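You operate a simulated robot arm through the tools that you are given. There is no shell and no other tool.

The job below is to be done with a simulated robot arm. You get a single attempt, and the scene is never put back.

Task
Leak-test the fuel tank at 0.30 bar and tighten the nut that foams.
Fine: shut the vent, pump, tighten, pump again till the green lamp lights; then open the vent and stand the test plug in its holder. Set down upright: test plug.

Only the result counts: the job must be done as asked and must still hold three seconds after the hand-in. Knocking over, shifting, dropping, spilling or breaking anything else fails it.

Robot
A 6-joint arm with a two-finger gripper, fixed in place. Base frame: the origin is at the foot of the arm, x ahead of it, y to its left, z up; the work surface is at about z = 630. Lengths are in mm, angles in degrees, forces in N, time in s.
Its first joint turns from -166.0 to 166.0 degrees. Payload 3.43 kg.
Tool frame: the origin (TCP) lies between the finger pads and is the grasp point; the fingertips stand 20 mm ahead of it; z points along the fingers, y is the line along which they close. The gripper opens to 190 mm. The gripper's body begins 248 mm behind the TCP.
Orientation is told as [roll, pitch, yaw] about the base's x, y, z axes, in that order, counted from this pose: with the fingers straight down and closing along the base's y, the tool's x points along the base's -x, its y along +y and its z along -z.

Tools
- The arm moves only by the tool step_arm. Its argument "commands" is a list of rows, each an object (a shift or turn left out is 0, a gripper value left out holds the last) with "hand": the opening, from 0 (shut) to 1 (fully open); "dp": the shift along the tool's x, y, z in units of 30 mm (1.0 is 30 mm), a list of three; "rotation": the turn, a rotation vector about the tool's x, y, z in units of 8 degrees (1.0 is 8 degrees), a list of three. In form: [{"hand": hand, "dp": [x, y, z], "rotation": [wx, wy, wz]}, ...]. A call has 1 to 20 rows; each row shifts and turns the commanded pose from where the row before left it, along the tool's axes as they then stand. A call with a number of a shift or a turn outside -1 to 1 is refused whole. Each row takes 0.2 s and may step no farther than 50 mm and 8.6 degrees from the row before; otherwise, or with a gripper value out of range, the whole call is refused. A pose out of reach is approached as far as the arm can. The call stops where the force on the tool passes 40 N (or 10 N more than at its start, if that is more) or the arm is blocked; 0.2 s more then pass. Each finger travels about 45 mm/s and halts on what it meets, pressing with about 33 N; the grip force reading is that of the motor and also rises with nothing between the fingers. The clock runs only during rows and for 0.2 s after the last one: add rows that do not move to give the fingers time. The reply holds the time, the measured pose of the TCP, the force on the tool along the base axes, the opening and the grip force, in the units named above and with some noise, with the torque about the TCP (base axes, N m) and any sound that the robot's microphone picked up.
- Cameras (640 x 400 px; columns grow to the right, rows downward): "scene" is fixed at [218.7, 647.7, 1115.2]; the picture's right is [-0.58, -0.81, 0.00], its down [-0.41, 0.30, -0.86] and it looks along [0.70, -0.50, -0.51] (base axes); focal length 214 px, centre (320, 200). "wrist" rides on the gripper at [70, -8, -288] in the tool frame; the picture's right is [0.12, 0.99, 0.00], its down [-0.96, 0.12, -0.25] and it looks along [-0.25, 0.03, 0.97] (tool axes); focal length 261 px, centre (320, 200). There is no depth. A picture from a camera that has moved, and an enlarged one, comes with that camera's place and axes in the base frame and with its lens.
- get_image(camera): a new picture of that camera. No time passes.
- move_column(by): slides the trunk up (or, below 0, down) by that many mm; the arm rides with it, the base frame stays. It gives what a move gives, with no picture.
- zoom(camera, box): a new picture of the part [left, top, right, bottom] of that camera's present view, enlarged. No time passes.
- sign_off(): hands the job in; it is judged then, once.

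Nothing tells you positions but the pictures and the camera data. Unless the task says otherwise, let go and move clear before handing in.

The tools are called after ">>>" by a JSON object that holds its "name" and its "arguments". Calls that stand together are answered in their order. step_arm: Moves the arm, as the interface text tells. Its arguments: {"type":"object","properties":{"commands":{"type":"array","items":{"type":"object","properties":{"hand":{"type":"number"},"dp":{"type":"array","items":{"type":"number"}},"rotation":{"type":"array","items":{"type":"number"}}}}}},"required":["commands"]} The other tools are called the same way: move_column (by) slides the trunk up or down; get_image (camera) takes a picture; zoom (camera, box) takes an enlarged picture of a part of a camera's view; sign_off () hands the job in.

At the start:

```text
clock: 0.0
ee_pos: [805.7, 122.2, 1093.6]
ee_rot: [0.0, 0.1, -0.1]
force: [-0.7, -0.3, 0.3]
ft_torque: [0.0, 0.02, 0.0]
grip_width: 189.9
grasp_force: 0.0
trunk travel left (down, up): [-175.0, 65.0]
```

scene: 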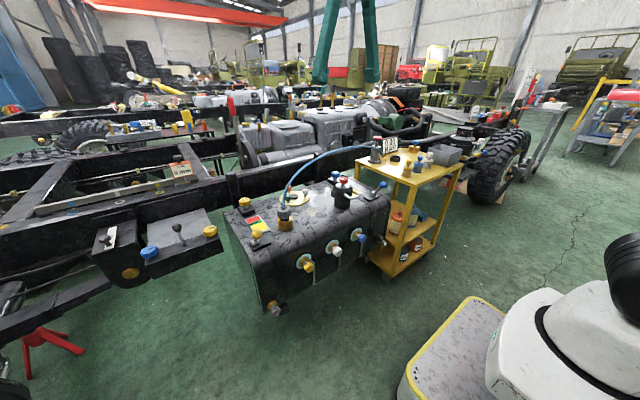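
wrist: 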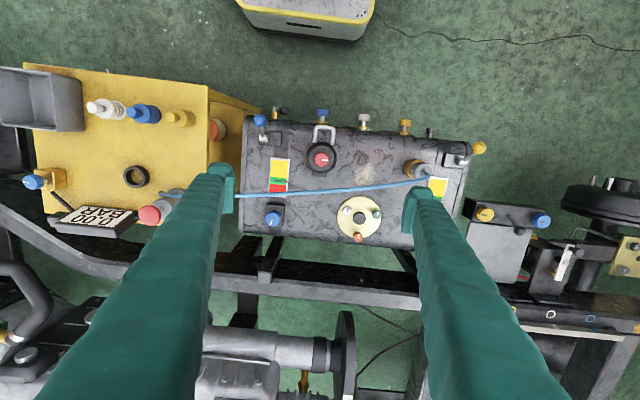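

I see a black fuel tank with several fittings, a yellow cart with a gauge, and a blue hose between them. I'll zoom in on both cameras to identify the parts before moving anything.

>>> {"name": "zoom", "arguments": {"camera": "scene", "box": [220, 160, 400, 320]}}

>>> {"name": "zoom", "arguments": {"camera": "scene", "box": [350, 120, 480, 280]}}

>>> {"name": "zoom", "arguments": {"camera": "wrist", "box": [0, 50, 260, 250]}}

>>> {"name": "zoom", "arguments": {"camera": "wrist", "box": [230, 90, 500, 260]}}

```text
2.50 times, centred on (310, 240) of scene
camera zoom: at [218.7, 647.7, 1115.2], right [-0.58, -0.81, 0.0], down [-0.41, 0.3, -0.86], along [0.7, -0.5, -0.51], focal length 536 px, centre (345, 100)
```

zoom: 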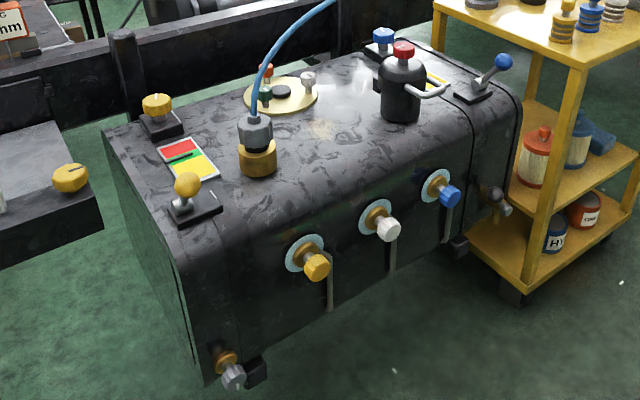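

```text
2.50 times, centred on (415, 200) of scene
camera zoom: at [218.7, 647.7, 1115.2], right [-0.58, -0.81, 0.0], down [-0.41, 0.3, -0.86], along [0.7, -0.5, -0.51], focal length 536 px, centre (82, 200)
```

zoom: 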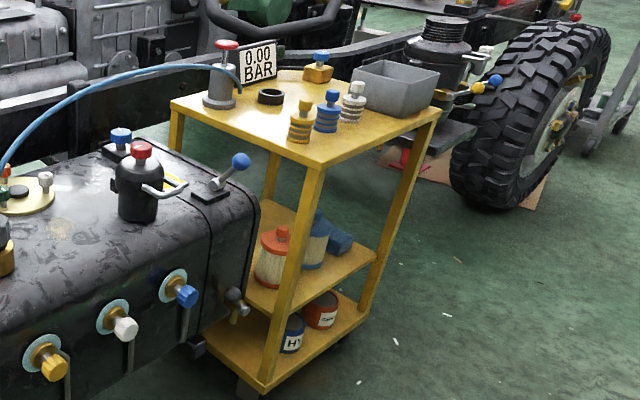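

```text
2.00 times, centred on (130, 150) of wrist
camera zoom: at [735.5, 113.7, 1379.9], right [-0.12, 0.99, 0.0], down [0.96, 0.12, 0.25], along [0.25, 0.03, -0.97], focal length 521 px, centre (700, 300)
```

zoom: 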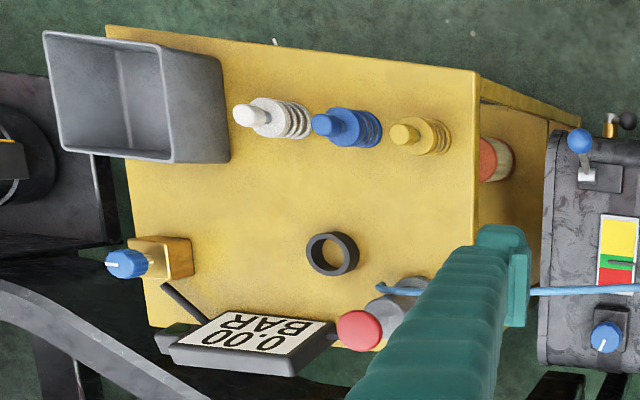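

```text
2.35 times, centred on (365, 175) of wrist
camera zoom: at [735.5, 113.7, 1379.9], right [-0.12, 0.99, 0.0], down [0.96, 0.12, 0.25], along [0.25, 0.03, -0.97], focal length 613 px, centre (214, 259)
```

zoom: 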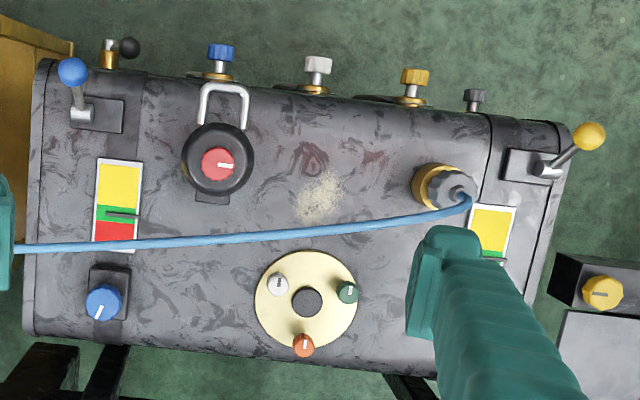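

The tank has levers and knobs at both ends, three coloured nuts on its front face and the hosed plug on its top; the cart carries a gauge, a red-topped pump and a dark ring. I'll zoom in further to tell the vent, lamp and holder apart.

>>> {"name": "zoom", "arguments": {"camera": "scene", "box": [230, 170, 310, 220]}}

>>> {"name": "zoom", "arguments": {"camera": "scene", "box": [270, 165, 350, 215]}}

>>> {"name": "zoom", "arguments": {"camera": "scene", "box": [325, 165, 405, 215]}}

>>> {"name": "zoom", "arguments": {"camera": "scene", "box": [280, 220, 376, 280]}}

>>> {"name": "zoom", "arguments": {"camera": "scene", "box": [365, 125, 445, 175]}}

>>> {"name": "zoom", "arguments": {"camera": "scene", "box": [90, 210, 220, 290]}}

>>> {"name": "zoom", "arguments": {"camera": "wrist", "box": [240, 100, 340, 162]}}

>>> {"name": "zoom", "arguments": {"camera": "wrist", "box": [320, 180, 420, 242]}}

>>> {"name": "zoom", "arguments": {"camera": "wrist", "box": [400, 130, 500, 192]}}

>>> {"name": "zoom", "arguments": {"camera": "wrist", "box": [245, 150, 345, 242]}}

>>> {"name": "zoom", "arguments": {"camera": "wrist", "box": [460, 180, 640, 290]}}

```text
8.00 times, centred on (270, 195) of scene
camera zoom: at [218.7, 647.7, 1115.2], right [-0.58, -0.81, 0.0], down [-0.41, 0.3, -0.86], along [0.7, -0.5, -0.51], focal length 1716 px, centre (720, 240)
```

zoom: 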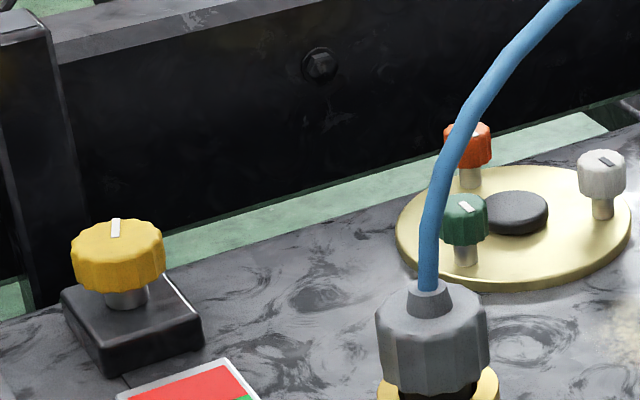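

```text
8.00 times, centred on (310, 190) of scene
camera zoom: at [218.7, 647.7, 1115.2], right [-0.58, -0.81, 0.0], down [-0.41, 0.3, -0.86], along [0.7, -0.5, -0.51], focal length 1716 px, centre (400, 280)
```

zoom: 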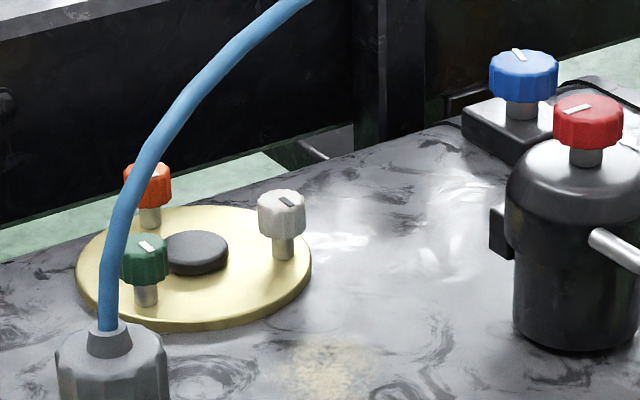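

```text
8.00 times, centred on (365, 190) of scene
camera zoom: at [218.7, 647.7, 1115.2], right [-0.58, -0.81, 0.0], down [-0.41, 0.3, -0.86], along [0.7, -0.5, -0.51], focal length 1716 px, centre (-40, 280)
```

zoom: 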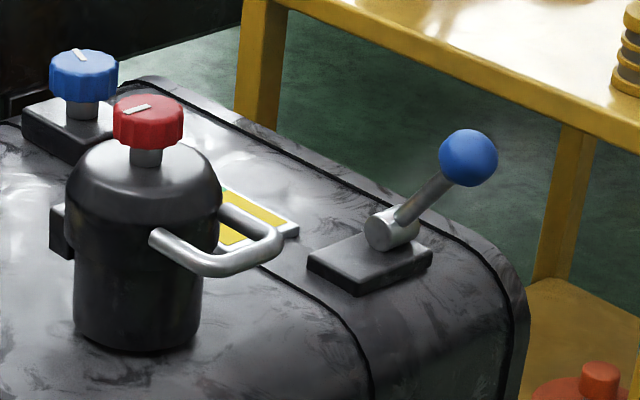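

```text
6.67 times, centred on (328, 250) of scene
camera zoom: at [218.7, 647.7, 1115.2], right [-0.58, -0.81, 0.0], down [-0.41, 0.3, -0.86], along [0.7, -0.5, -0.51], focal length 1430 px, centre (267, -133)
```

zoom: 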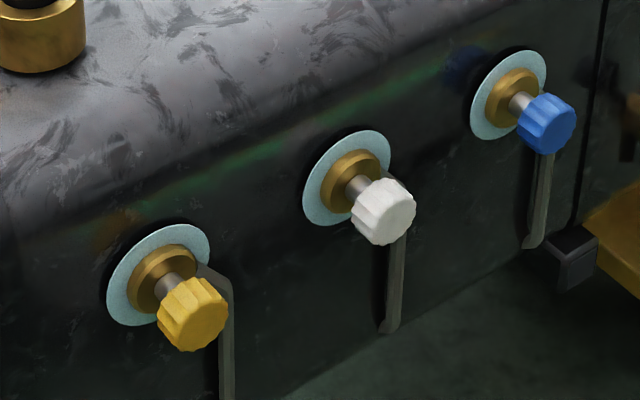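

```text
8.00 times, centred on (405, 150) of scene
camera zoom: at [218.7, 647.7, 1115.2], right [-0.58, -0.81, 0.0], down [-0.41, 0.3, -0.86], along [0.7, -0.5, -0.51], focal length 1716 px, centre (-360, 600)
```

zoom: 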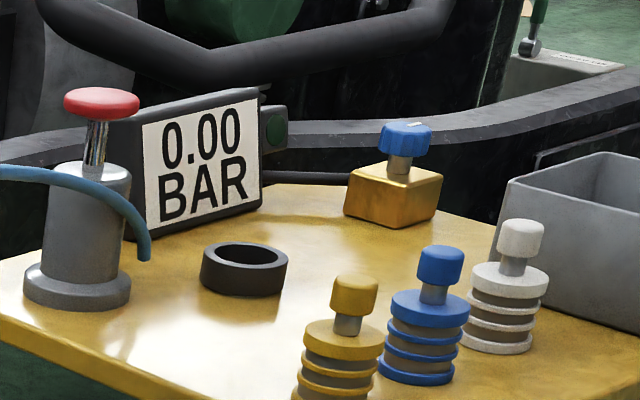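

```text
4.92 times, centred on (155, 250) of scene
camera zoom: at [218.7, 647.7, 1115.2], right [-0.58, -0.81, 0.0], down [-0.41, 0.3, -0.86], along [0.7, -0.5, -0.51], focal length 1056 px, centre (1132, -46)
```

zoom: 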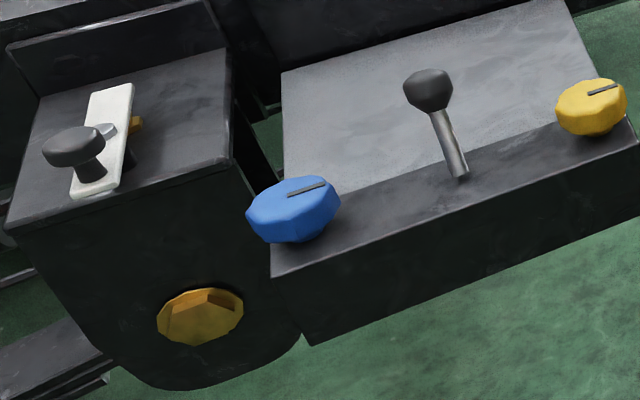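

```text
6.40 times, centred on (290, 131) of wrist
camera zoom: at [735.5, 113.7, 1379.9], right [-0.12, 0.99, 0.0], down [0.96, 0.12, 0.25], along [0.25, 0.03, -0.97], focal length 1668 px, centre (512, 642)
```

zoom: 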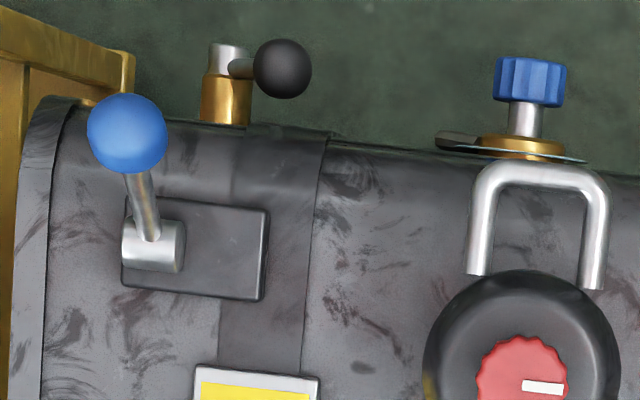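

```text
6.40 times, centred on (370, 211) of wrist
camera zoom: at [735.5, 113.7, 1379.9], right [-0.12, 0.99, 0.0], down [0.96, 0.12, 0.25], along [0.25, 0.03, -0.97], focal length 1668 px, centre (0, 130)
```

zoom: 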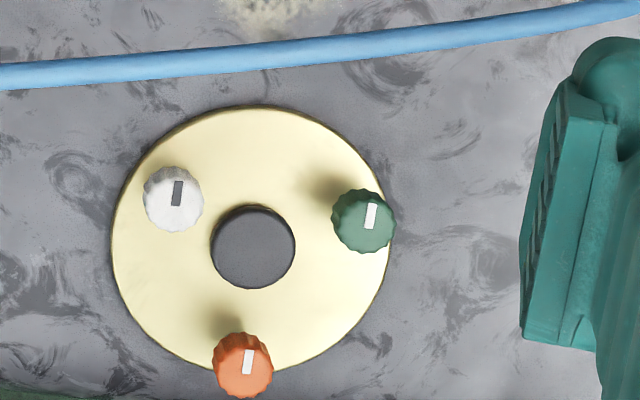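

```text
6.40 times, centred on (450, 161) of wrist
camera zoom: at [735.5, 113.7, 1379.9], right [-0.12, 0.99, 0.0], down [0.96, 0.12, 0.25], along [0.25, 0.03, -0.97], focal length 1668 px, centre (-512, 450)
```

zoom: 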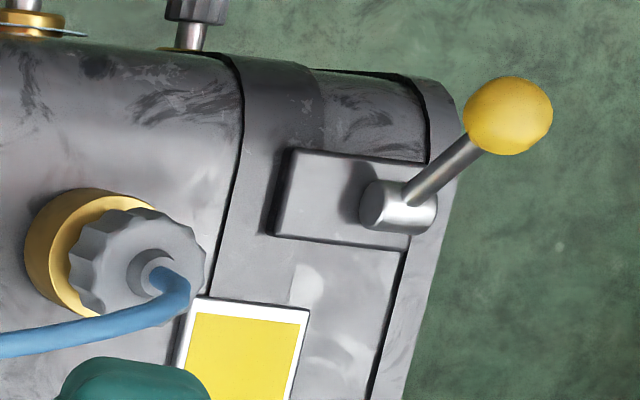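

```text
4.35 times, centred on (295, 196) of wrist
camera zoom: at [735.5, 113.7, 1379.9], right [-0.12, 0.99, 0.0], down [0.96, 0.12, 0.25], along [0.25, 0.03, -0.97], focal length 1133 px, centre (429, 217)
```

zoom: 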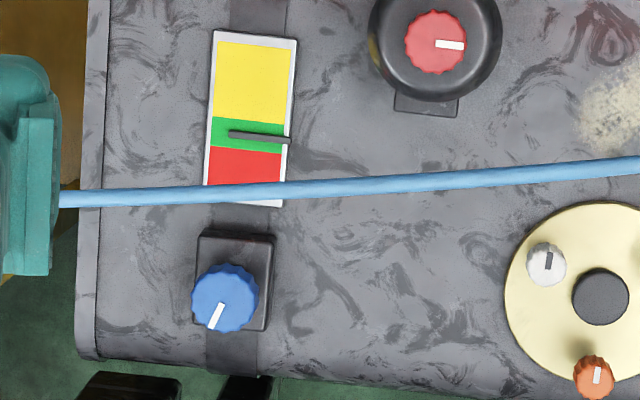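

```text
3.56 times, centred on (550, 235) of wrist
camera zoom: at [735.5, 113.7, 1379.9], right [-0.12, 0.99, 0.0], down [0.96, 0.12, 0.25], along [0.25, 0.03, -0.97], focal length 927 px, centre (-498, 76)
```

zoom: 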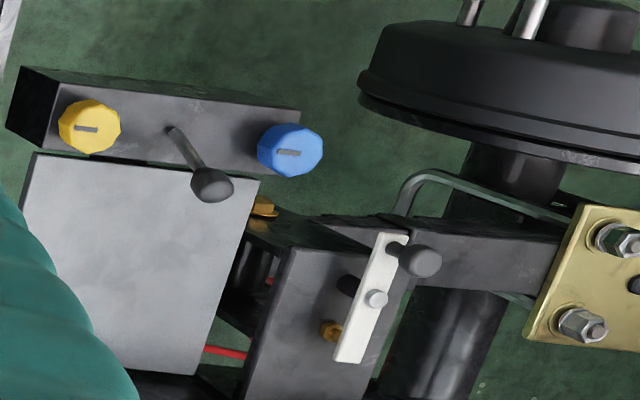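

The black display with "0.00 BAR", the red-capped pump, a dark ring and a brass block with a blue knob are on the cart, and the plug with its hose is on the tank. I'll carry the wrist camera over the cart, staying high, for a better look.

>>> {"name": "step_arm", "arguments": {"commands": [{"dp": [0, -1, 0]}, {"dp": [0, -1, 0]}, {"dp": [0, -1, 0]}, {"dp": [0, -1, 0]}, {"dp": [0, -1, 0]}, {"dp": [0, -1, 0]}, {"dp": [0, -1, 0]}, {"dp": [0, -1, 0]}, {"dp": [0, -1, 0]}, {"dp": [0, -1, 0]}, {"dp": [0, -1, 0]}, {"dp": [0, -1, 0]}, {"dp": [0, -1, 0]}]}}

>>> {"name": "get_image", "arguments": {"camera": "wrist"}}

>>> {"name": "get_image", "arguments": {"camera": "scene"}}

```text
clock: 2.8
ee_pos: [802.6, -269.9, 1091.1]
ee_rot: [-0.1, 0.1, 0.0]
force: [-0.5, 0.5, 0.5]
ft_torque: [-0.09, 0.01, -0.02]
grip_width: 190.2
grasp_force: 0.1
trunk travel left (down, up): [-175.0, 65.0]
```

```text
taken
camera wrist: at [733.3, -278.1, 1378.9], right [-0.12, 0.99, 0.0], down [0.96, 0.12, 0.25], along [0.25, 0.03, -0.97], focal length 261 px, centre (320, 200)
```

wrist: 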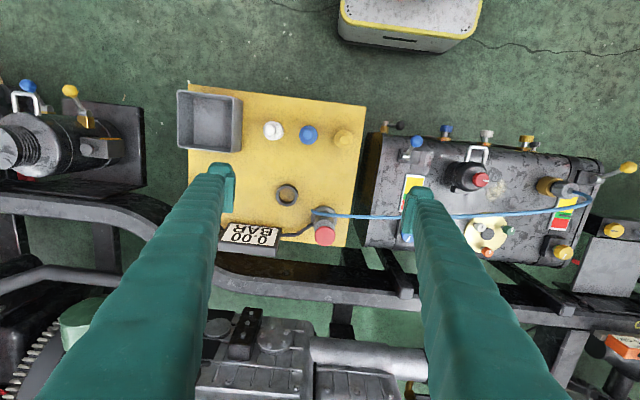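

```text
taken
```

scene: 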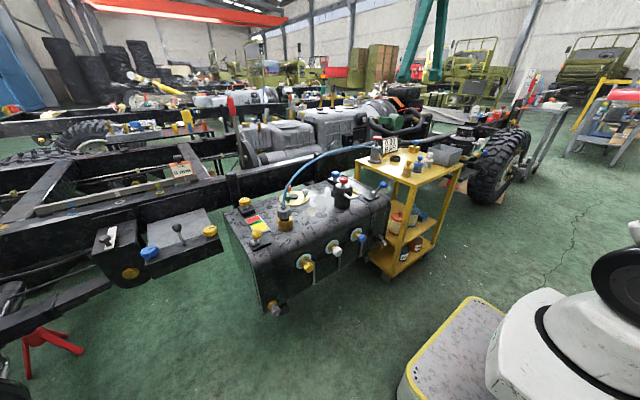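

The cart and tank are both in view here, with the cart top at roughly z 690-700. I'll zoom in on the cart items, the canister and the tank.

>>> {"name": "zoom", "arguments": {"camera": "wrist", "box": [170, 80, 370, 260]}}

>>> {"name": "zoom", "arguments": {"camera": "wrist", "box": [360, 110, 500, 260]}}

>>> {"name": "zoom", "arguments": {"camera": "wrist", "box": [500, 120, 640, 260]}}

>>> {"name": "zoom", "arguments": {"camera": "wrist", "box": [0, 70, 160, 190]}}

```text
2.22 times, centred on (270, 170) of wrist
camera zoom: at [733.3, -278.1, 1378.9], right [-0.12, 0.99, 0.0], down [0.96, 0.12, 0.25], along [0.25, 0.03, -0.97], focal length 579 px, centre (431, 267)
```

zoom: 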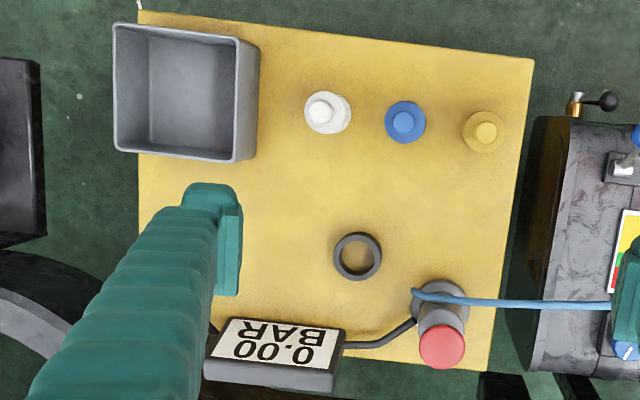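

```text
2.67 times, centred on (430, 185) of wrist
camera zoom: at [733.3, -278.1, 1378.9], right [-0.12, 0.99, 0.0], down [0.96, 0.12, 0.25], along [0.25, 0.03, -0.97], focal length 695 px, centre (27, 240)
```

zoom: 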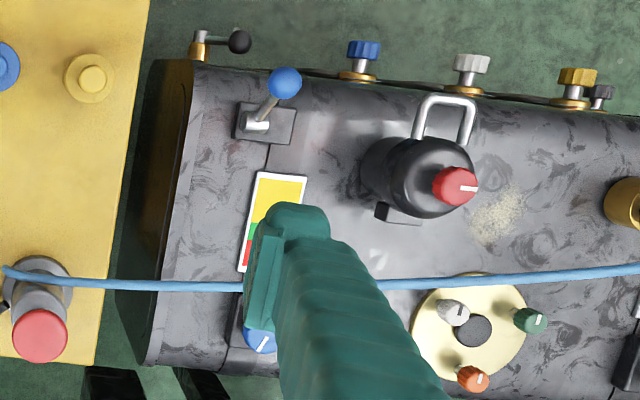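

```text
2.86 times, centred on (570, 190) of wrist
camera zoom: at [733.3, -278.1, 1378.9], right [-0.12, 0.99, 0.0], down [0.96, 0.12, 0.25], along [0.25, 0.03, -0.97], focal length 745 px, centre (-394, 229)
```

zoom: 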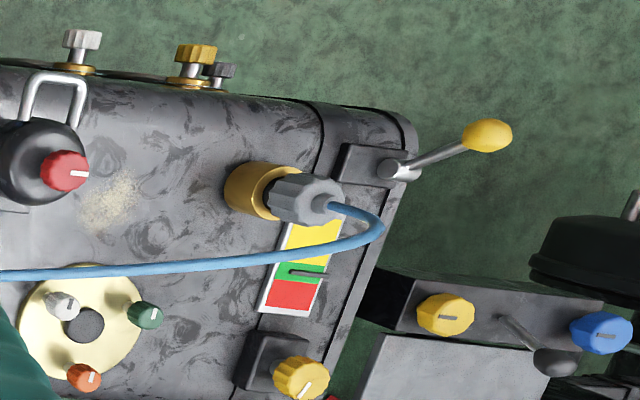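

```text
3.33 times, centred on (80, 130) of wrist
camera zoom: at [733.3, -278.1, 1378.9], right [-0.12, 0.99, 0.0], down [0.96, 0.12, 0.25], along [0.25, 0.03, -0.97], focal length 869 px, centre (1120, 433)
```

zoom: 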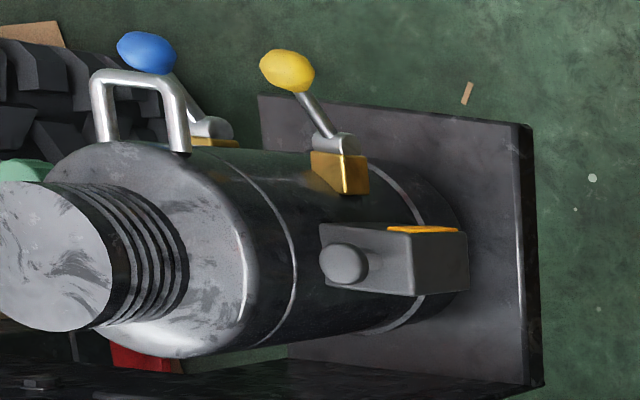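

The gauge is linked by a black tube to the pump; a brass cock with a black ball handle sits on the tank's front right, and the left finger hides the brass block with the blue knob. I'll close the gripper and move lower and back to see the cart unobstructed.

>>> {"name": "step_arm", "arguments": {"commands": [{"hand": 0, "dp": [1, 0, 1]}, {"dp": [1, 0, 1]}, {"dp": [0, -0.5, 1]}, {"dp": [0, -0.5, 1]}, {"dp": [0, -0.5, 0.5]}, {"dp": [0, -0.5, 0]}, {"dp": [0, 0, 0]}, {"dp": [0, 0, 0]}, {"dp": [0, 0, 0]}, {"dp": [0, 0, 0]}, {"dp": [0, 0, 0]}, {"dp": [0, 0, 0]}]}}

>>> {"name": "get_image", "arguments": {"camera": "wrist"}}

>>> {"name": "get_image", "arguments": {"camera": "scene"}}

```text
clock: 5.4
ee_pos: [744.6, -330.0, 958.7]
ee_rot: [-0.1, -0.1, 0.0]
force: [0.1, -0.6, -0.1]
ft_torque: [0.06, -0.02, -0.02]
grip_width: 0.3
grasp_force: 32.7
trunk travel left (down, up): [-175.0, 65.0]
```

```text
taken
camera wrist: at [674.1, -338.6, 1245.1], right [-0.12, 0.99, 0.0], down [0.96, 0.11, 0.25], along [0.25, 0.03, -0.97], focal length 261 px, centre (320, 200)
```

wrist: 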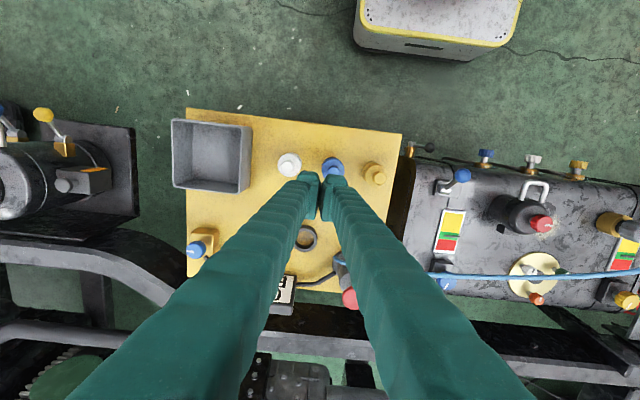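

```text
taken
```

scene: 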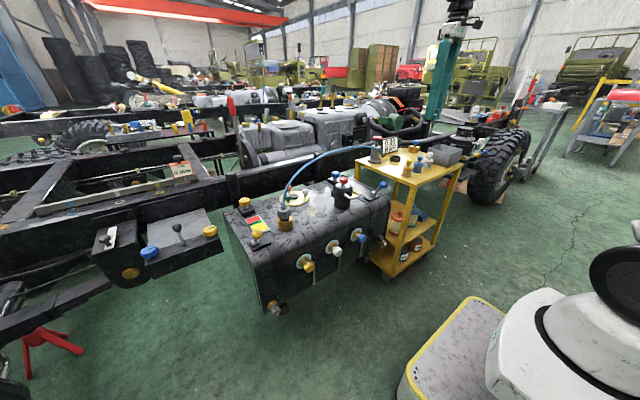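

With the gripper shut, the blue-knob block is visible at the cart's far corner. I'll zoom in on it and on the cock at the tank's front right corner.

>>> {"name": "zoom", "arguments": {"camera": "wrist", "box": [170, 200, 290, 290]}}

>>> {"name": "zoom", "arguments": {"camera": "wrist", "box": [390, 130, 510, 220]}}

>>> {"name": "zoom", "arguments": {"camera": "wrist", "box": [500, 130, 640, 230]}}

>>> {"name": "zoom", "arguments": {"camera": "scene", "box": [340, 225, 420, 285]}}

>>> {"name": "zoom", "arguments": {"camera": "scene", "box": [240, 270, 320, 330]}}

```text
4.44 times, centred on (230, 245) of wrist
camera zoom: at [674.1, -338.6, 1245.1], right [-0.12, 0.99, 0.0], down [0.96, 0.11, 0.25], along [0.25, 0.03, -0.97], focal length 1158 px, centre (720, 0)
```

zoom: 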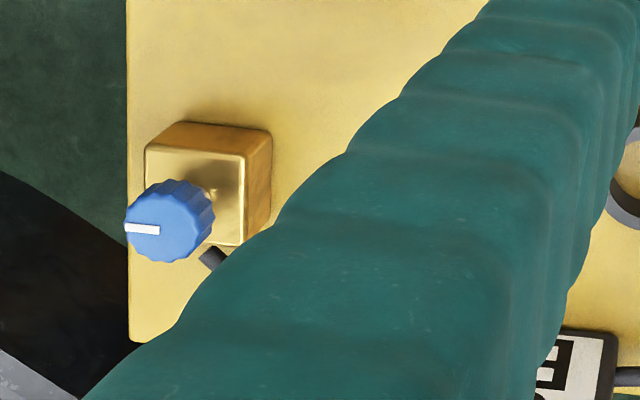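

```text
4.44 times, centred on (450, 175) of wrist
camera zoom: at [674.1, -338.6, 1245.1], right [-0.12, 0.99, 0.0], down [0.96, 0.11, 0.25], along [0.25, 0.03, -0.97], focal length 1158 px, centre (-258, 311)
```

zoom: 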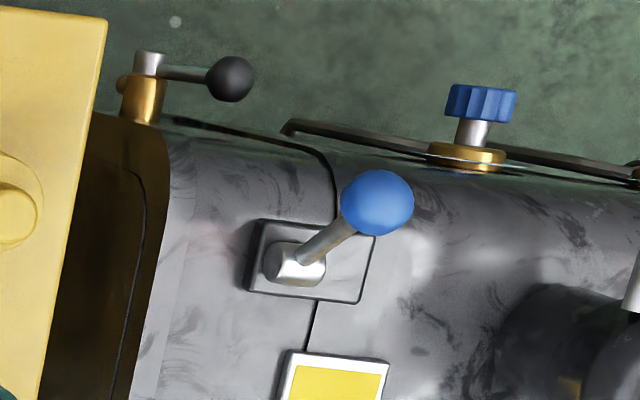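

```text
4.00 times, centred on (570, 180) of wrist
camera zoom: at [674.1, -338.6, 1245.1], right [-0.12, 0.99, 0.0], down [0.96, 0.11, 0.25], along [0.25, 0.03, -0.97], focal length 1043 px, centre (-680, 280)
```

zoom: 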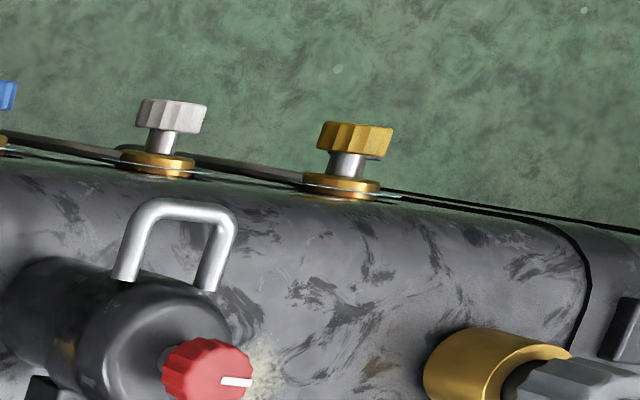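

```text
6.67 times, centred on (380, 255) of scene
camera zoom: at [218.7, 647.7, 1115.2], right [-0.58, -0.81, 0.0], down [-0.41, 0.3, -0.86], along [0.7, -0.5, -0.51], focal length 1430 px, centre (-80, -167)
```

zoom: 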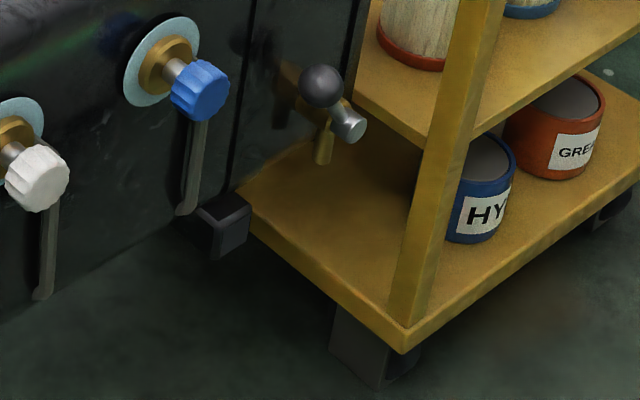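

```text
6.67 times, centred on (280, 300) of scene
camera zoom: at [218.7, 647.7, 1115.2], right [-0.58, -0.81, 0.0], down [-0.41, 0.3, -0.86], along [0.7, -0.5, -0.51], focal length 1430 px, centre (587, -467)
```

zoom: 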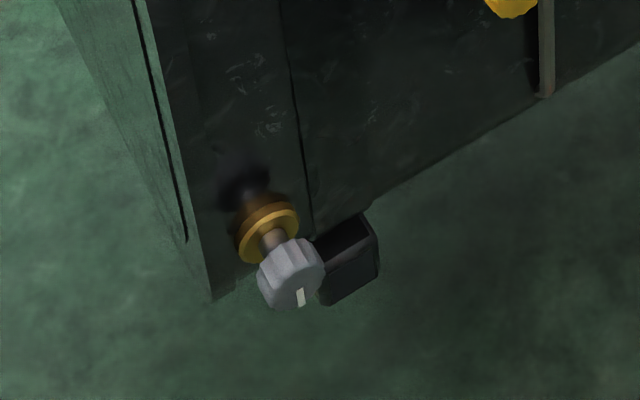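

The pump cap triangulates to about (955, -240, 831) and the holder ring to about (902, -345, 711), both near the reach limit. I'll move above the pump with the gripper shut to test reach, and inspect from there.

>>> {"name": "step_arm", "arguments": {"commands": [{"dp": [-1, 0.4, 0]}, {"dp": [-1, 0.4, 0]}, {"dp": [-1, 0.4, 0]}, {"dp": [-1, 0.4, 0]}, {"dp": [-1, 0.4, 0]}, {"dp": [-1, 0.5, 0]}, {"dp": [-1, 0.5, 0]}, {"dp": [0, 0, 0.5]}]}}

>>> {"name": "get_image", "arguments": {"camera": "wrist"}}

>>> {"name": "get_image", "arguments": {"camera": "scene"}}

```text
clock: 7.2
ee_pos: [955.1, -237.8, 942.7]
ee_rot: [0.1, 0.0, 0.1]
force: [0.7, -0.7, -0.1]
ft_torque: [-0.06, -0.02, -0.01]
grip_width: 0.0
grasp_force: 32.8
trunk travel left (down, up): [-175.0, 65.0]
```

```text
taken
camera wrist: at [885.1, -246.2, 1229.2], right [-0.12, 0.99, 0.0], down [0.96, 0.11, 0.25], along [0.25, 0.03, -0.97], focal length 261 px, centre (320, 200)
```

wrist: 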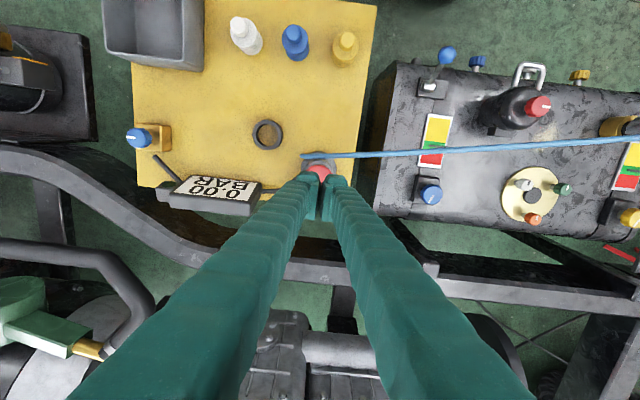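

```text
taken
```

scene: 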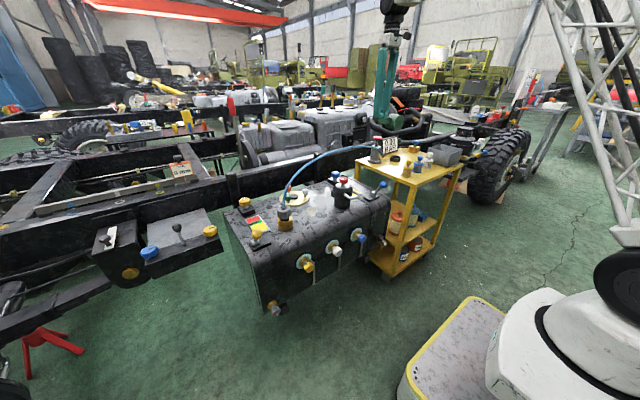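

The arm is above the pump now, with no trouble reaching it. I'll zoom in on the gauge, the brass block and the pump from here.

>>> {"name": "zoom", "arguments": {"camera": "wrist", "box": [110, 100, 270, 220]}}

>>> {"name": "zoom", "arguments": {"camera": "wrist", "box": [240, 110, 360, 200]}}

>>> {"name": "zoom", "arguments": {"camera": "wrist", "box": [390, 40, 570, 230]}}

>>> {"name": "zoom", "arguments": {"camera": "scene", "box": [360, 100, 460, 180]}}

```text
3.33 times, centred on (190, 160) of wrist
camera zoom: at [885.1, -246.2, 1229.2], right [-0.12, 0.99, 0.0], down [0.96, 0.11, 0.25], along [0.25, 0.03, -0.97], focal length 869 px, centre (753, 333)
```

zoom: 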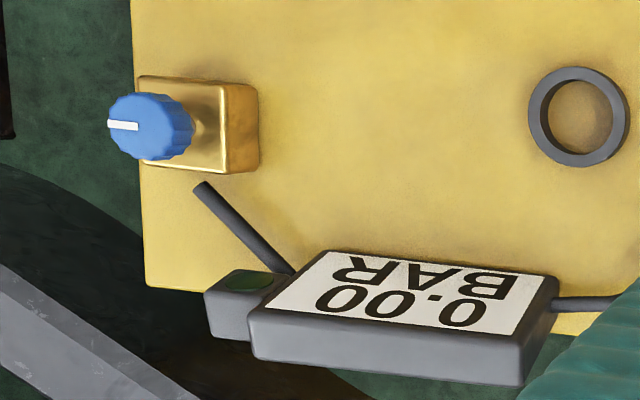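

```text
4.44 times, centred on (300, 155) of wrist
camera zoom: at [885.1, -246.2, 1229.2], right [-0.12, 0.99, 0.0], down [0.96, 0.11, 0.25], along [0.25, 0.03, -0.97], focal length 1158 px, centre (409, 400)
```

zoom: 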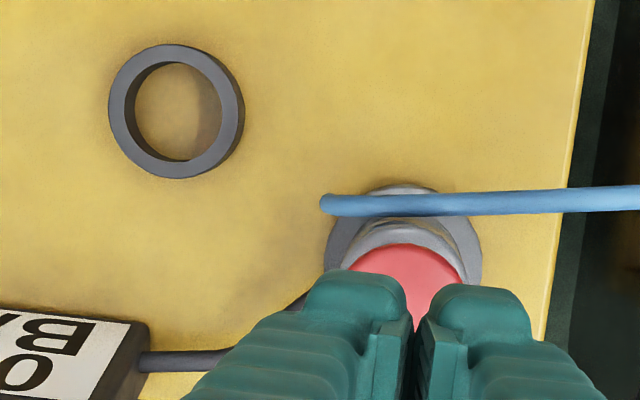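

```text
2.11 times, centred on (480, 135) of wrist
camera zoom: at [885.1, -246.2, 1229.2], right [-0.12, 0.99, 0.0], down [0.96, 0.11, 0.25], along [0.25, 0.03, -0.97], focal length 549 px, centre (-17, 337)
```

zoom: 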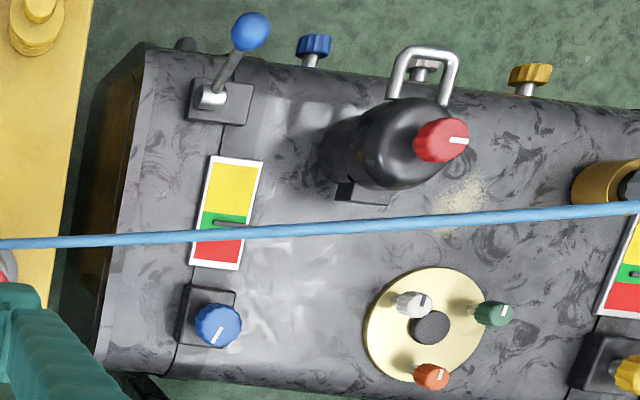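

```text
5.00 times, centred on (410, 140) of scene
camera zoom: at [218.7, 647.7, 1115.2], right [-0.58, -0.81, 0.0], down [-0.41, 0.3, -0.86], along [0.7, -0.5, -0.51], focal length 1072 px, centre (-130, 500)
```

zoom: 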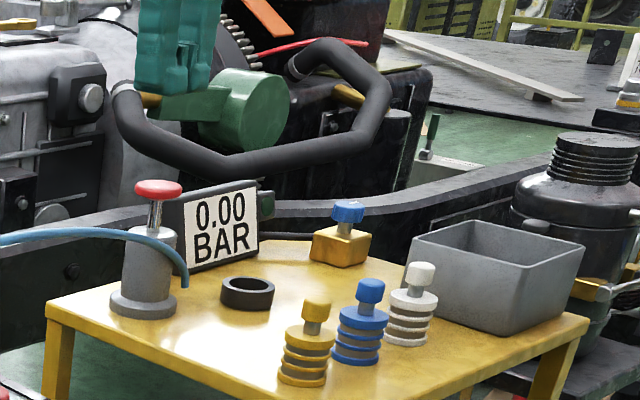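

The rig on the cart reads as pump, gauge with a dark green lamp, and a brass block with a blue knob joined by tubes, but I'm not certain which part is the vent. I'll make one slow pump stroke with the shut fingers and watch the gauge and listen.

>>> {"name": "step_arm", "arguments": {"commands": [{"dp": [0.1, 0, 1]}, {"dp": [0, 0, 1]}, {"dp": [0, 0, 0.6]}, {"dp": [0, 0, 0.2]}, {"dp": [0, 0, 0.2]}, {"dp": [0, 0, 0.2]}, {"dp": [0, 0, 0.2]}, {"dp": [0, 0, 0.2]}]}}

>>> {"name": "zoom", "arguments": {"camera": "scene", "box": [360, 100, 460, 180]}}

```text
clock: 9.0
ee_pos: [953.7, -238.2, 835.1]
ee_rot: [0.0, 0.0, 0.0]
force: [0.6, 0.0, 6.7]
ft_torque: [0.01, -0.02, 0.08]
grip_width: 6.0
grasp_force: 33.2
trunk travel left (down, up): [-175.0, 65.0]
```

```text
5.00 times, centred on (410, 140) of scene
camera zoom: at [218.7, 647.7, 1115.2], right [-0.58, -0.81, 0.0], down [-0.41, 0.3, -0.86], along [0.7, -0.5, -0.51], focal length 1072 px, centre (-130, 500)
```

zoom: 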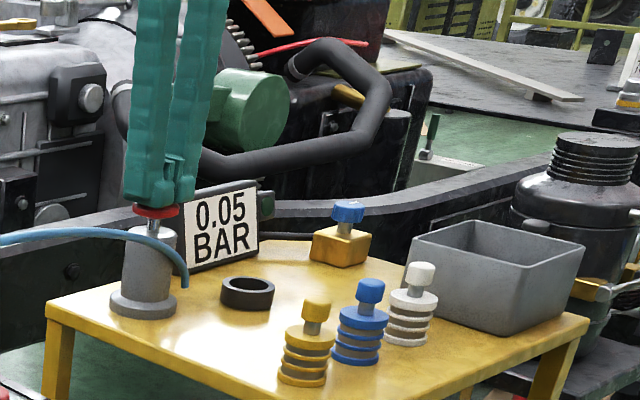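

The gauge has risen to 0.05 with the first part of the stroke. I'll hold still briefly to see whether the pressure leaks away and whether anything is heard.

>>> {"name": "step_arm", "arguments": {"commands": [{"dp": [0, 0, 0]}, {"dp": [0, 0, 0]}, {"dp": [0, 0, 0]}]}}

>>> {"name": "zoom", "arguments": {"camera": "scene", "box": [360, 100, 460, 180]}}

>>> {"name": "zoom", "arguments": {"camera": "scene", "box": [220, 160, 400, 320]}}

```text
clock: 9.8
ee_pos: [951.4, -238.7, 834.7]
ee_rot: [-0.1, 0.0, 0.0]
force: [2.6, 0.9, 6.7]
ft_torque: [0.0, -0.09, 0.01]
grip_width: 5.9
grasp_force: 33.2
trunk travel left (down, up): [-175.0, 65.0]
```

```text
5.00 times, centred on (410, 140) of scene
camera zoom: at [218.7, 647.7, 1115.2], right [-0.58, -0.81, 0.0], down [-0.41, 0.3, -0.86], along [0.7, -0.5, -0.51], focal length 1072 px, centre (-130, 500)
```

zoom: 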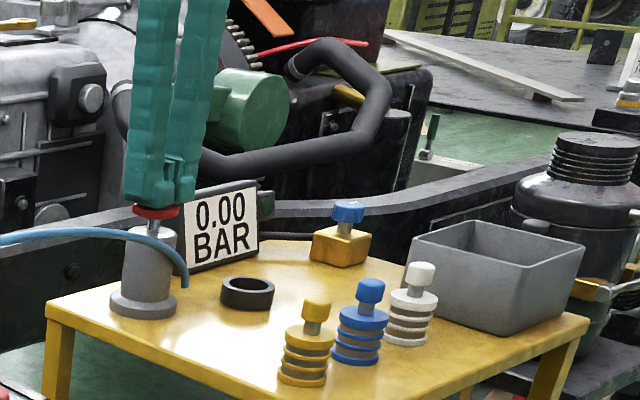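

```text
2.50 times, centred on (310, 240) of scene
camera zoom: at [218.7, 647.7, 1115.2], right [-0.58, -0.81, 0.0], down [-0.41, 0.3, -0.86], along [0.7, -0.5, -0.51], focal length 536 px, centre (345, 100)
```

zoom: 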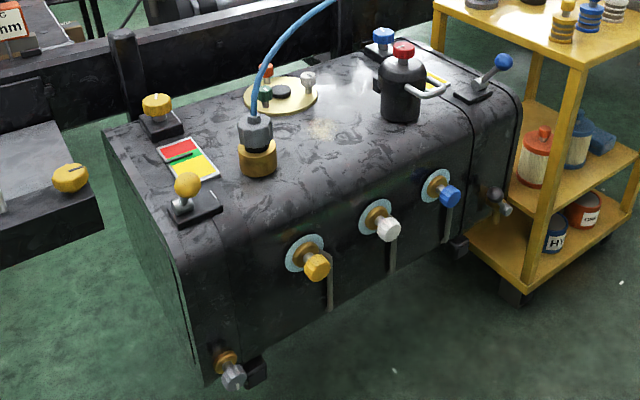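

Pressure fell from 0.05 to 0 within a second, so a vent is open. The brass block with the blue knob is tubed to the gauge and is my best candidate, so I'll lift off the pump and move toward it to check reach and get a close view.

>>> {"name": "step_arm", "arguments": {"commands": [{"dp": [0, 0, -1]}, {"dp": [0, 0, -1]}, {"dp": [0, 0, -1]}, {"dp": [0, 0, -0.5]}, {"dp": [0.5, -1, 0]}, {"dp": [0.5, -1, 0]}, {"dp": [0.5, -1, 0]}, {"dp": [0.5, -1, 0]}, {"dp": [0.5, -1, 0]}, {"dp": [0.5, -1, 0]}, {"dp": [0, -1, 0]}]}}

>>> {"name": "get_image", "arguments": {"camera": "wrist"}}

>>> {"name": "zoom", "arguments": {"camera": "scene", "box": [360, 100, 460, 180]}}

```text
clock: 12.2
ee_pos: [861.7, -448.1, 939.9]
ee_rot: [0.0, 0.0, 0.0]
force: [0.2, 0.2, 0.2]
ft_torque: [-0.11, -0.02, -0.03]
grip_width: 0.0
grasp_force: 33.1
trunk travel left (down, up): [-175.0, 65.0]
```

```text
taken
camera wrist: at [791.6, -456.8, 1227.1], right [-0.12, 0.99, 0.0], down [0.96, 0.12, 0.25], along [0.25, 0.03, -0.97], focal length 261 px, centre (320, 200)
```

wrist: 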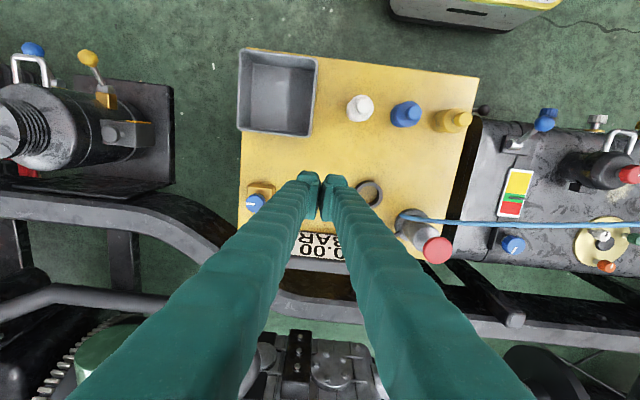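

```text
5.00 times, centred on (410, 140) of scene
camera zoom: at [218.7, 647.7, 1115.2], right [-0.58, -0.81, 0.0], down [-0.41, 0.3, -0.86], along [0.7, -0.5, -0.51], focal length 1072 px, centre (-130, 500)
```

zoom: 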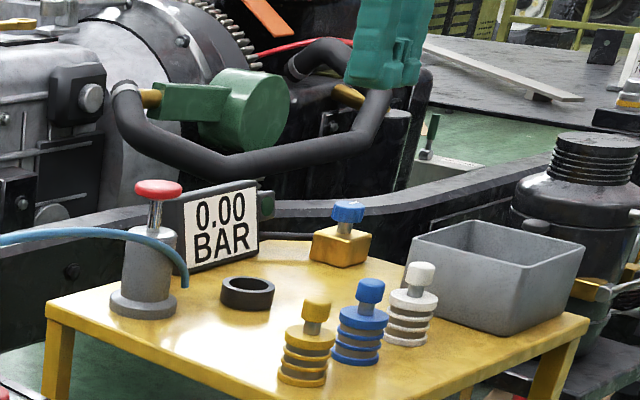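

The pump plunger has sprung back and the knob again triangulates to about (931, -560, 763). I'll move toward it at this height to find the straight-down reach limit.

>>> {"name": "step_arm", "arguments": {"commands": [{"dp": [-0.6, -1, 0]}, {"dp": [-0.6, -1, 0]}, {"dp": [-0.6, -1, 0]}, {"dp": [-0.5, -0.7, 0]}, {"dp": [0, 0, 0]}]}}

>>> {"name": "get_image", "arguments": {"camera": "wrist"}}

```text
clock: 13.4
ee_pos: [931.1, -560.4, 941.5]
ee_rot: [0.0, -0.1, 0.1]
force: [0.3, 1.0, -0.6]
ft_torque: [-0.01, 0.08, 0.0]
grip_width: 0.0
grasp_force: 32.5
trunk travel left (down, up): [-175.0, 65.0]
```

```text
taken
camera wrist: at [861.6, -569.5, 1227.4], right [-0.12, 0.99, 0.0], down [0.96, 0.12, 0.25], along [0.25, 0.03, -0.97], focal length 261 px, centre (320, 200)
```

wrist: 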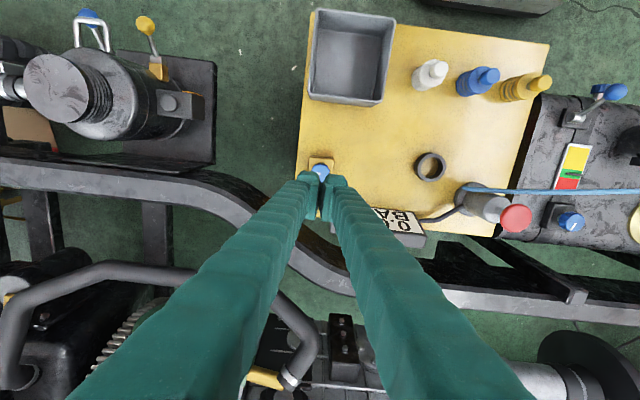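

The arm reached directly above the knob while pointing straight down, and lowering the trunk should keep that reach at knob height. I'll zoom in for a careful look at the block, knob and tube.

>>> {"name": "zoom", "arguments": {"camera": "wrist", "box": [285, 135, 365, 195]}}

>>> {"name": "zoom", "arguments": {"camera": "wrist", "box": [360, 160, 540, 260]}}

>>> {"name": "zoom", "arguments": {"camera": "scene", "box": [390, 135, 440, 165]}}

```text
6.67 times, centred on (325, 165) of wrist
camera zoom: at [861.6, -569.5, 1227.4], right [-0.12, 0.99, 0.0], down [0.96, 0.12, 0.25], along [0.25, 0.03, -0.97], focal length 1738 px, centre (287, 433)
```

zoom: 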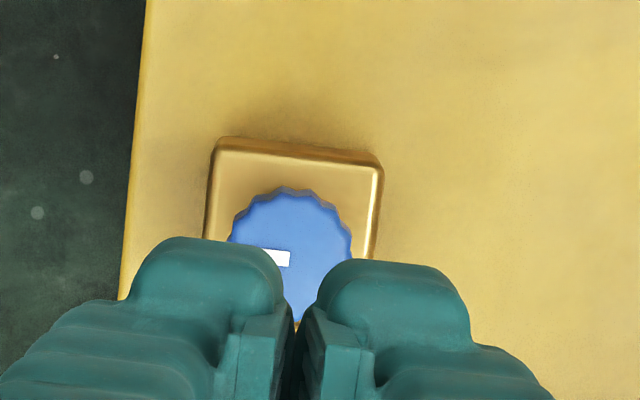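

```text
3.56 times, centred on (450, 210) of wrist
camera zoom: at [861.6, -569.5, 1227.4], right [-0.12, 0.99, 0.0], down [0.96, 0.12, 0.25], along [0.25, 0.03, -0.97], focal length 927 px, centre (-142, 164)
```

zoom: 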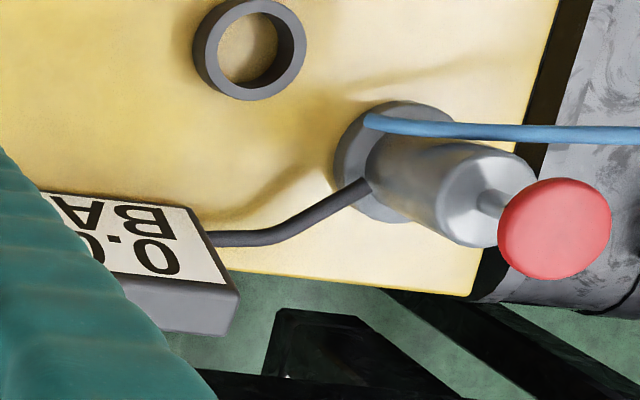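

```text
12.80 times, centred on (415, 150) of scene
camera zoom: at [218.7, 647.7, 1115.2], right [-0.58, -0.81, 0.0], down [-0.41, 0.3, -0.86], along [0.7, -0.5, -0.51], focal length 2745 px, centre (-896, 840)
```

zoom: 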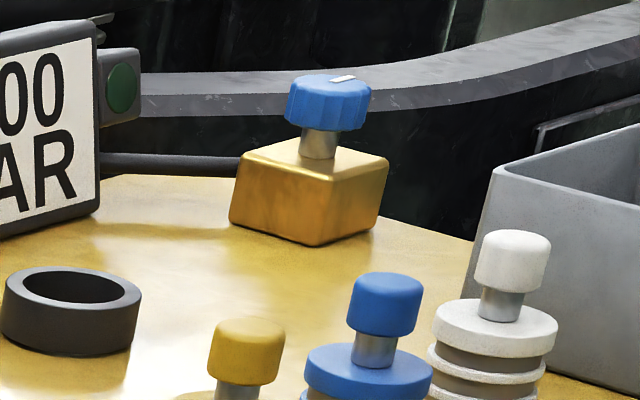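

The tube clearly joins the gauge to the brass block, so the blue knob on it is the rig's vent valve: centre about (930, -560), knob from z 744 to 762. I'll open the gripper partway and lower with the trunk.

>>> {"name": "step_arm", "arguments": {"commands": [{"hand": 0.32, "dp": [0.03, 0, 0]}, {"dp": [0, 0, 0]}, {"dp": [0, 0, 0]}, {"dp": [0, 0, 0]}, {"dp": [0, 0, 0]}]}}

>>> {"name": "move_column", "arguments": {"by": -130}}

>>> {"name": "get_image", "arguments": {"camera": "wrist"}}

>>> {"name": "zoom", "arguments": {"camera": "scene", "box": [370, 110, 450, 170]}}

```text
clock: 14.6
ee_pos: [931.3, -560.8, 940.1]
ee_rot: [0.0, 0.0, -0.1]
force: [-0.3, -0.3, 0.4]
ft_torque: [-0.01, 0.01, -0.01]
grip_width: 61.0
grasp_force: 0.1
trunk travel left (down, up): [-175.0, 65.0]
```

```text
clock: 16.2
ee_pos: [929.6, -559.2, 810.9]
ee_rot: [0.0, 0.0, 0.0]
force: [-0.1, -0.3, 0.2]
ft_torque: [0.02, 0.0, 0.01]
grip_width: 60.8
grasp_force: 0.1
trunk travel left (down, up): [-45.0, 195.0]
```

```text
taken
camera wrist: at [860.6, -568.9, 1097.6], right [-0.12, 0.99, 0.0], down [0.96, 0.11, 0.25], along [0.25, 0.03, -0.97], focal length 261 px, centre (320, 200)
```

wrist: 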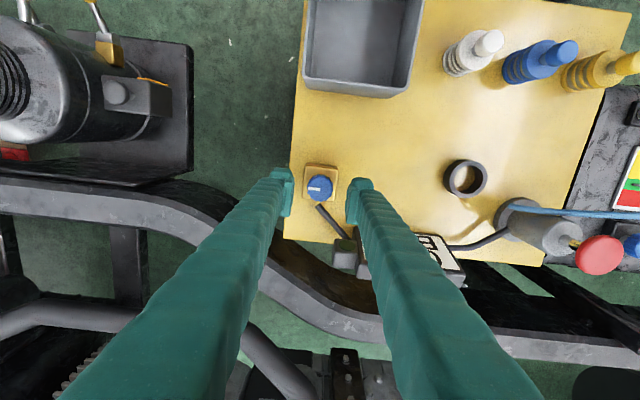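

```text
6.67 times, centred on (410, 140) of scene
camera zoom: at [218.7, 647.7, 1115.2], right [-0.58, -0.81, 0.0], down [-0.41, 0.3, -0.86], along [0.7, -0.5, -0.51], focal length 1430 px, centre (-280, 600)
```

zoom: 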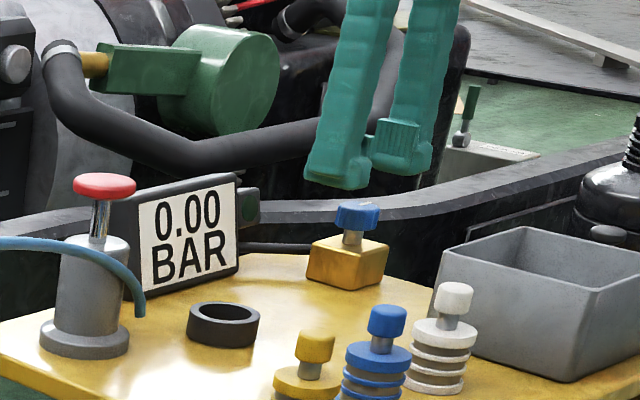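

The knob sits between the open fingers in the wrist view. I'll zoom in to check the alignment before lowering.

>>> {"name": "zoom", "arguments": {"camera": "wrist", "box": [270, 150, 370, 225]}}

```text
5.33 times, centred on (320, 188) of wrist
camera zoom: at [860.6, -568.9, 1097.6], right [-0.12, 0.99, 0.0], down [0.96, 0.11, 0.25], along [0.25, 0.03, -0.97], focal length 1390 px, centre (320, 267)
```

zoom: 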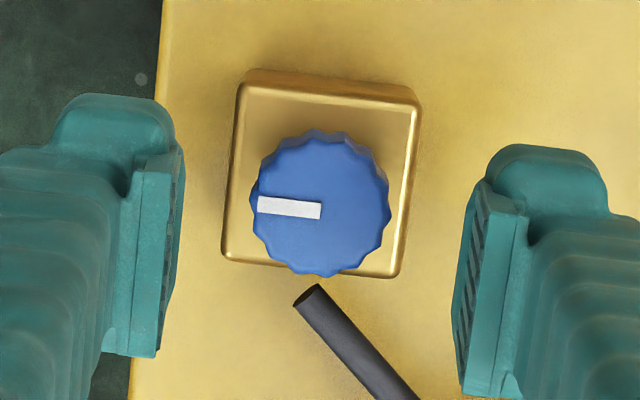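

The knob is centred between the fingers at about (931, -560). I'll lower with the trunk and arm to TCP z about 757 and close on the knob.

>>> {"name": "move_column", "arguments": {"by": -40}}

>>> {"name": "step_arm", "arguments": {"commands": [{"dp": [0, 0, 0.25]}, {"dp": [0, 0, 0.2]}, {"hand": 0.05, "dp": [0, 0, 0]}, {"dp": [0, 0, 0]}, {"dp": [0, 0, 0]}, {"dp": [0, 0, 0]}]}}

>>> {"name": "zoom", "arguments": {"camera": "wrist", "box": [260, 130, 380, 220]}}

>>> {"name": "zoom", "arguments": {"camera": "scene", "box": [370, 110, 450, 170]}}

```text
clock: 17.0
ee_pos: [930.2, -561.2, 770.4]
ee_rot: [-0.1, 0.1, -0.1]
force: [0.2, -0.6, -0.6]
ft_torque: [0.0, -0.01, -0.01]
grip_width: 60.9
grasp_force: 0.0
trunk travel left (down, up): [-5.0, 235.0]
```

```text
clock: 18.4
ee_pos: [931.3, -560.1, 755.4]
ee_rot: [0.0, 0.1, 0.0]
force: [-5.4, 8.1, 0.6]
ft_torque: [0.61, -0.16, 0.0]
grip_width: 30.6
grasp_force: 32.7
trunk travel left (down, up): [-5.0, 235.0]
```

```text
4.44 times, centred on (320, 175) of wrist
camera zoom: at [861.3, -568.7, 1042.7], right [-0.12, 0.99, 0.0], down [0.96, 0.12, 0.25], along [0.24, 0.03, -0.97], focal length 1158 px, centre (320, 311)
```

zoom: 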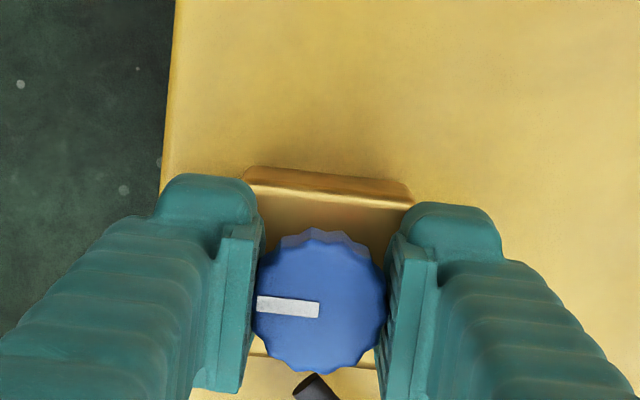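

```text
6.67 times, centred on (410, 140) of scene
camera zoom: at [218.7, 647.7, 1115.2], right [-0.58, -0.81, 0.0], down [-0.41, 0.3, -0.86], along [0.7, -0.5, -0.51], focal length 1430 px, centre (-280, 600)
```

zoom: 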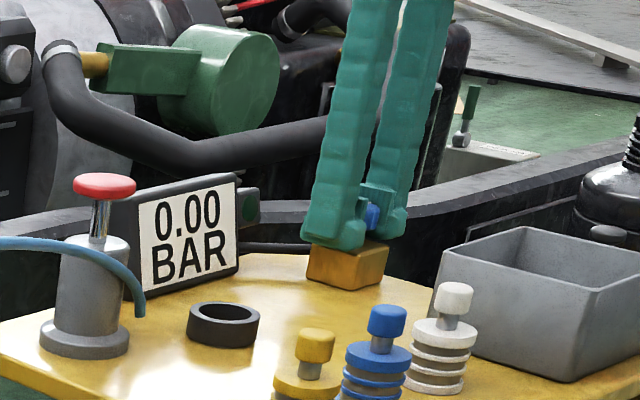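

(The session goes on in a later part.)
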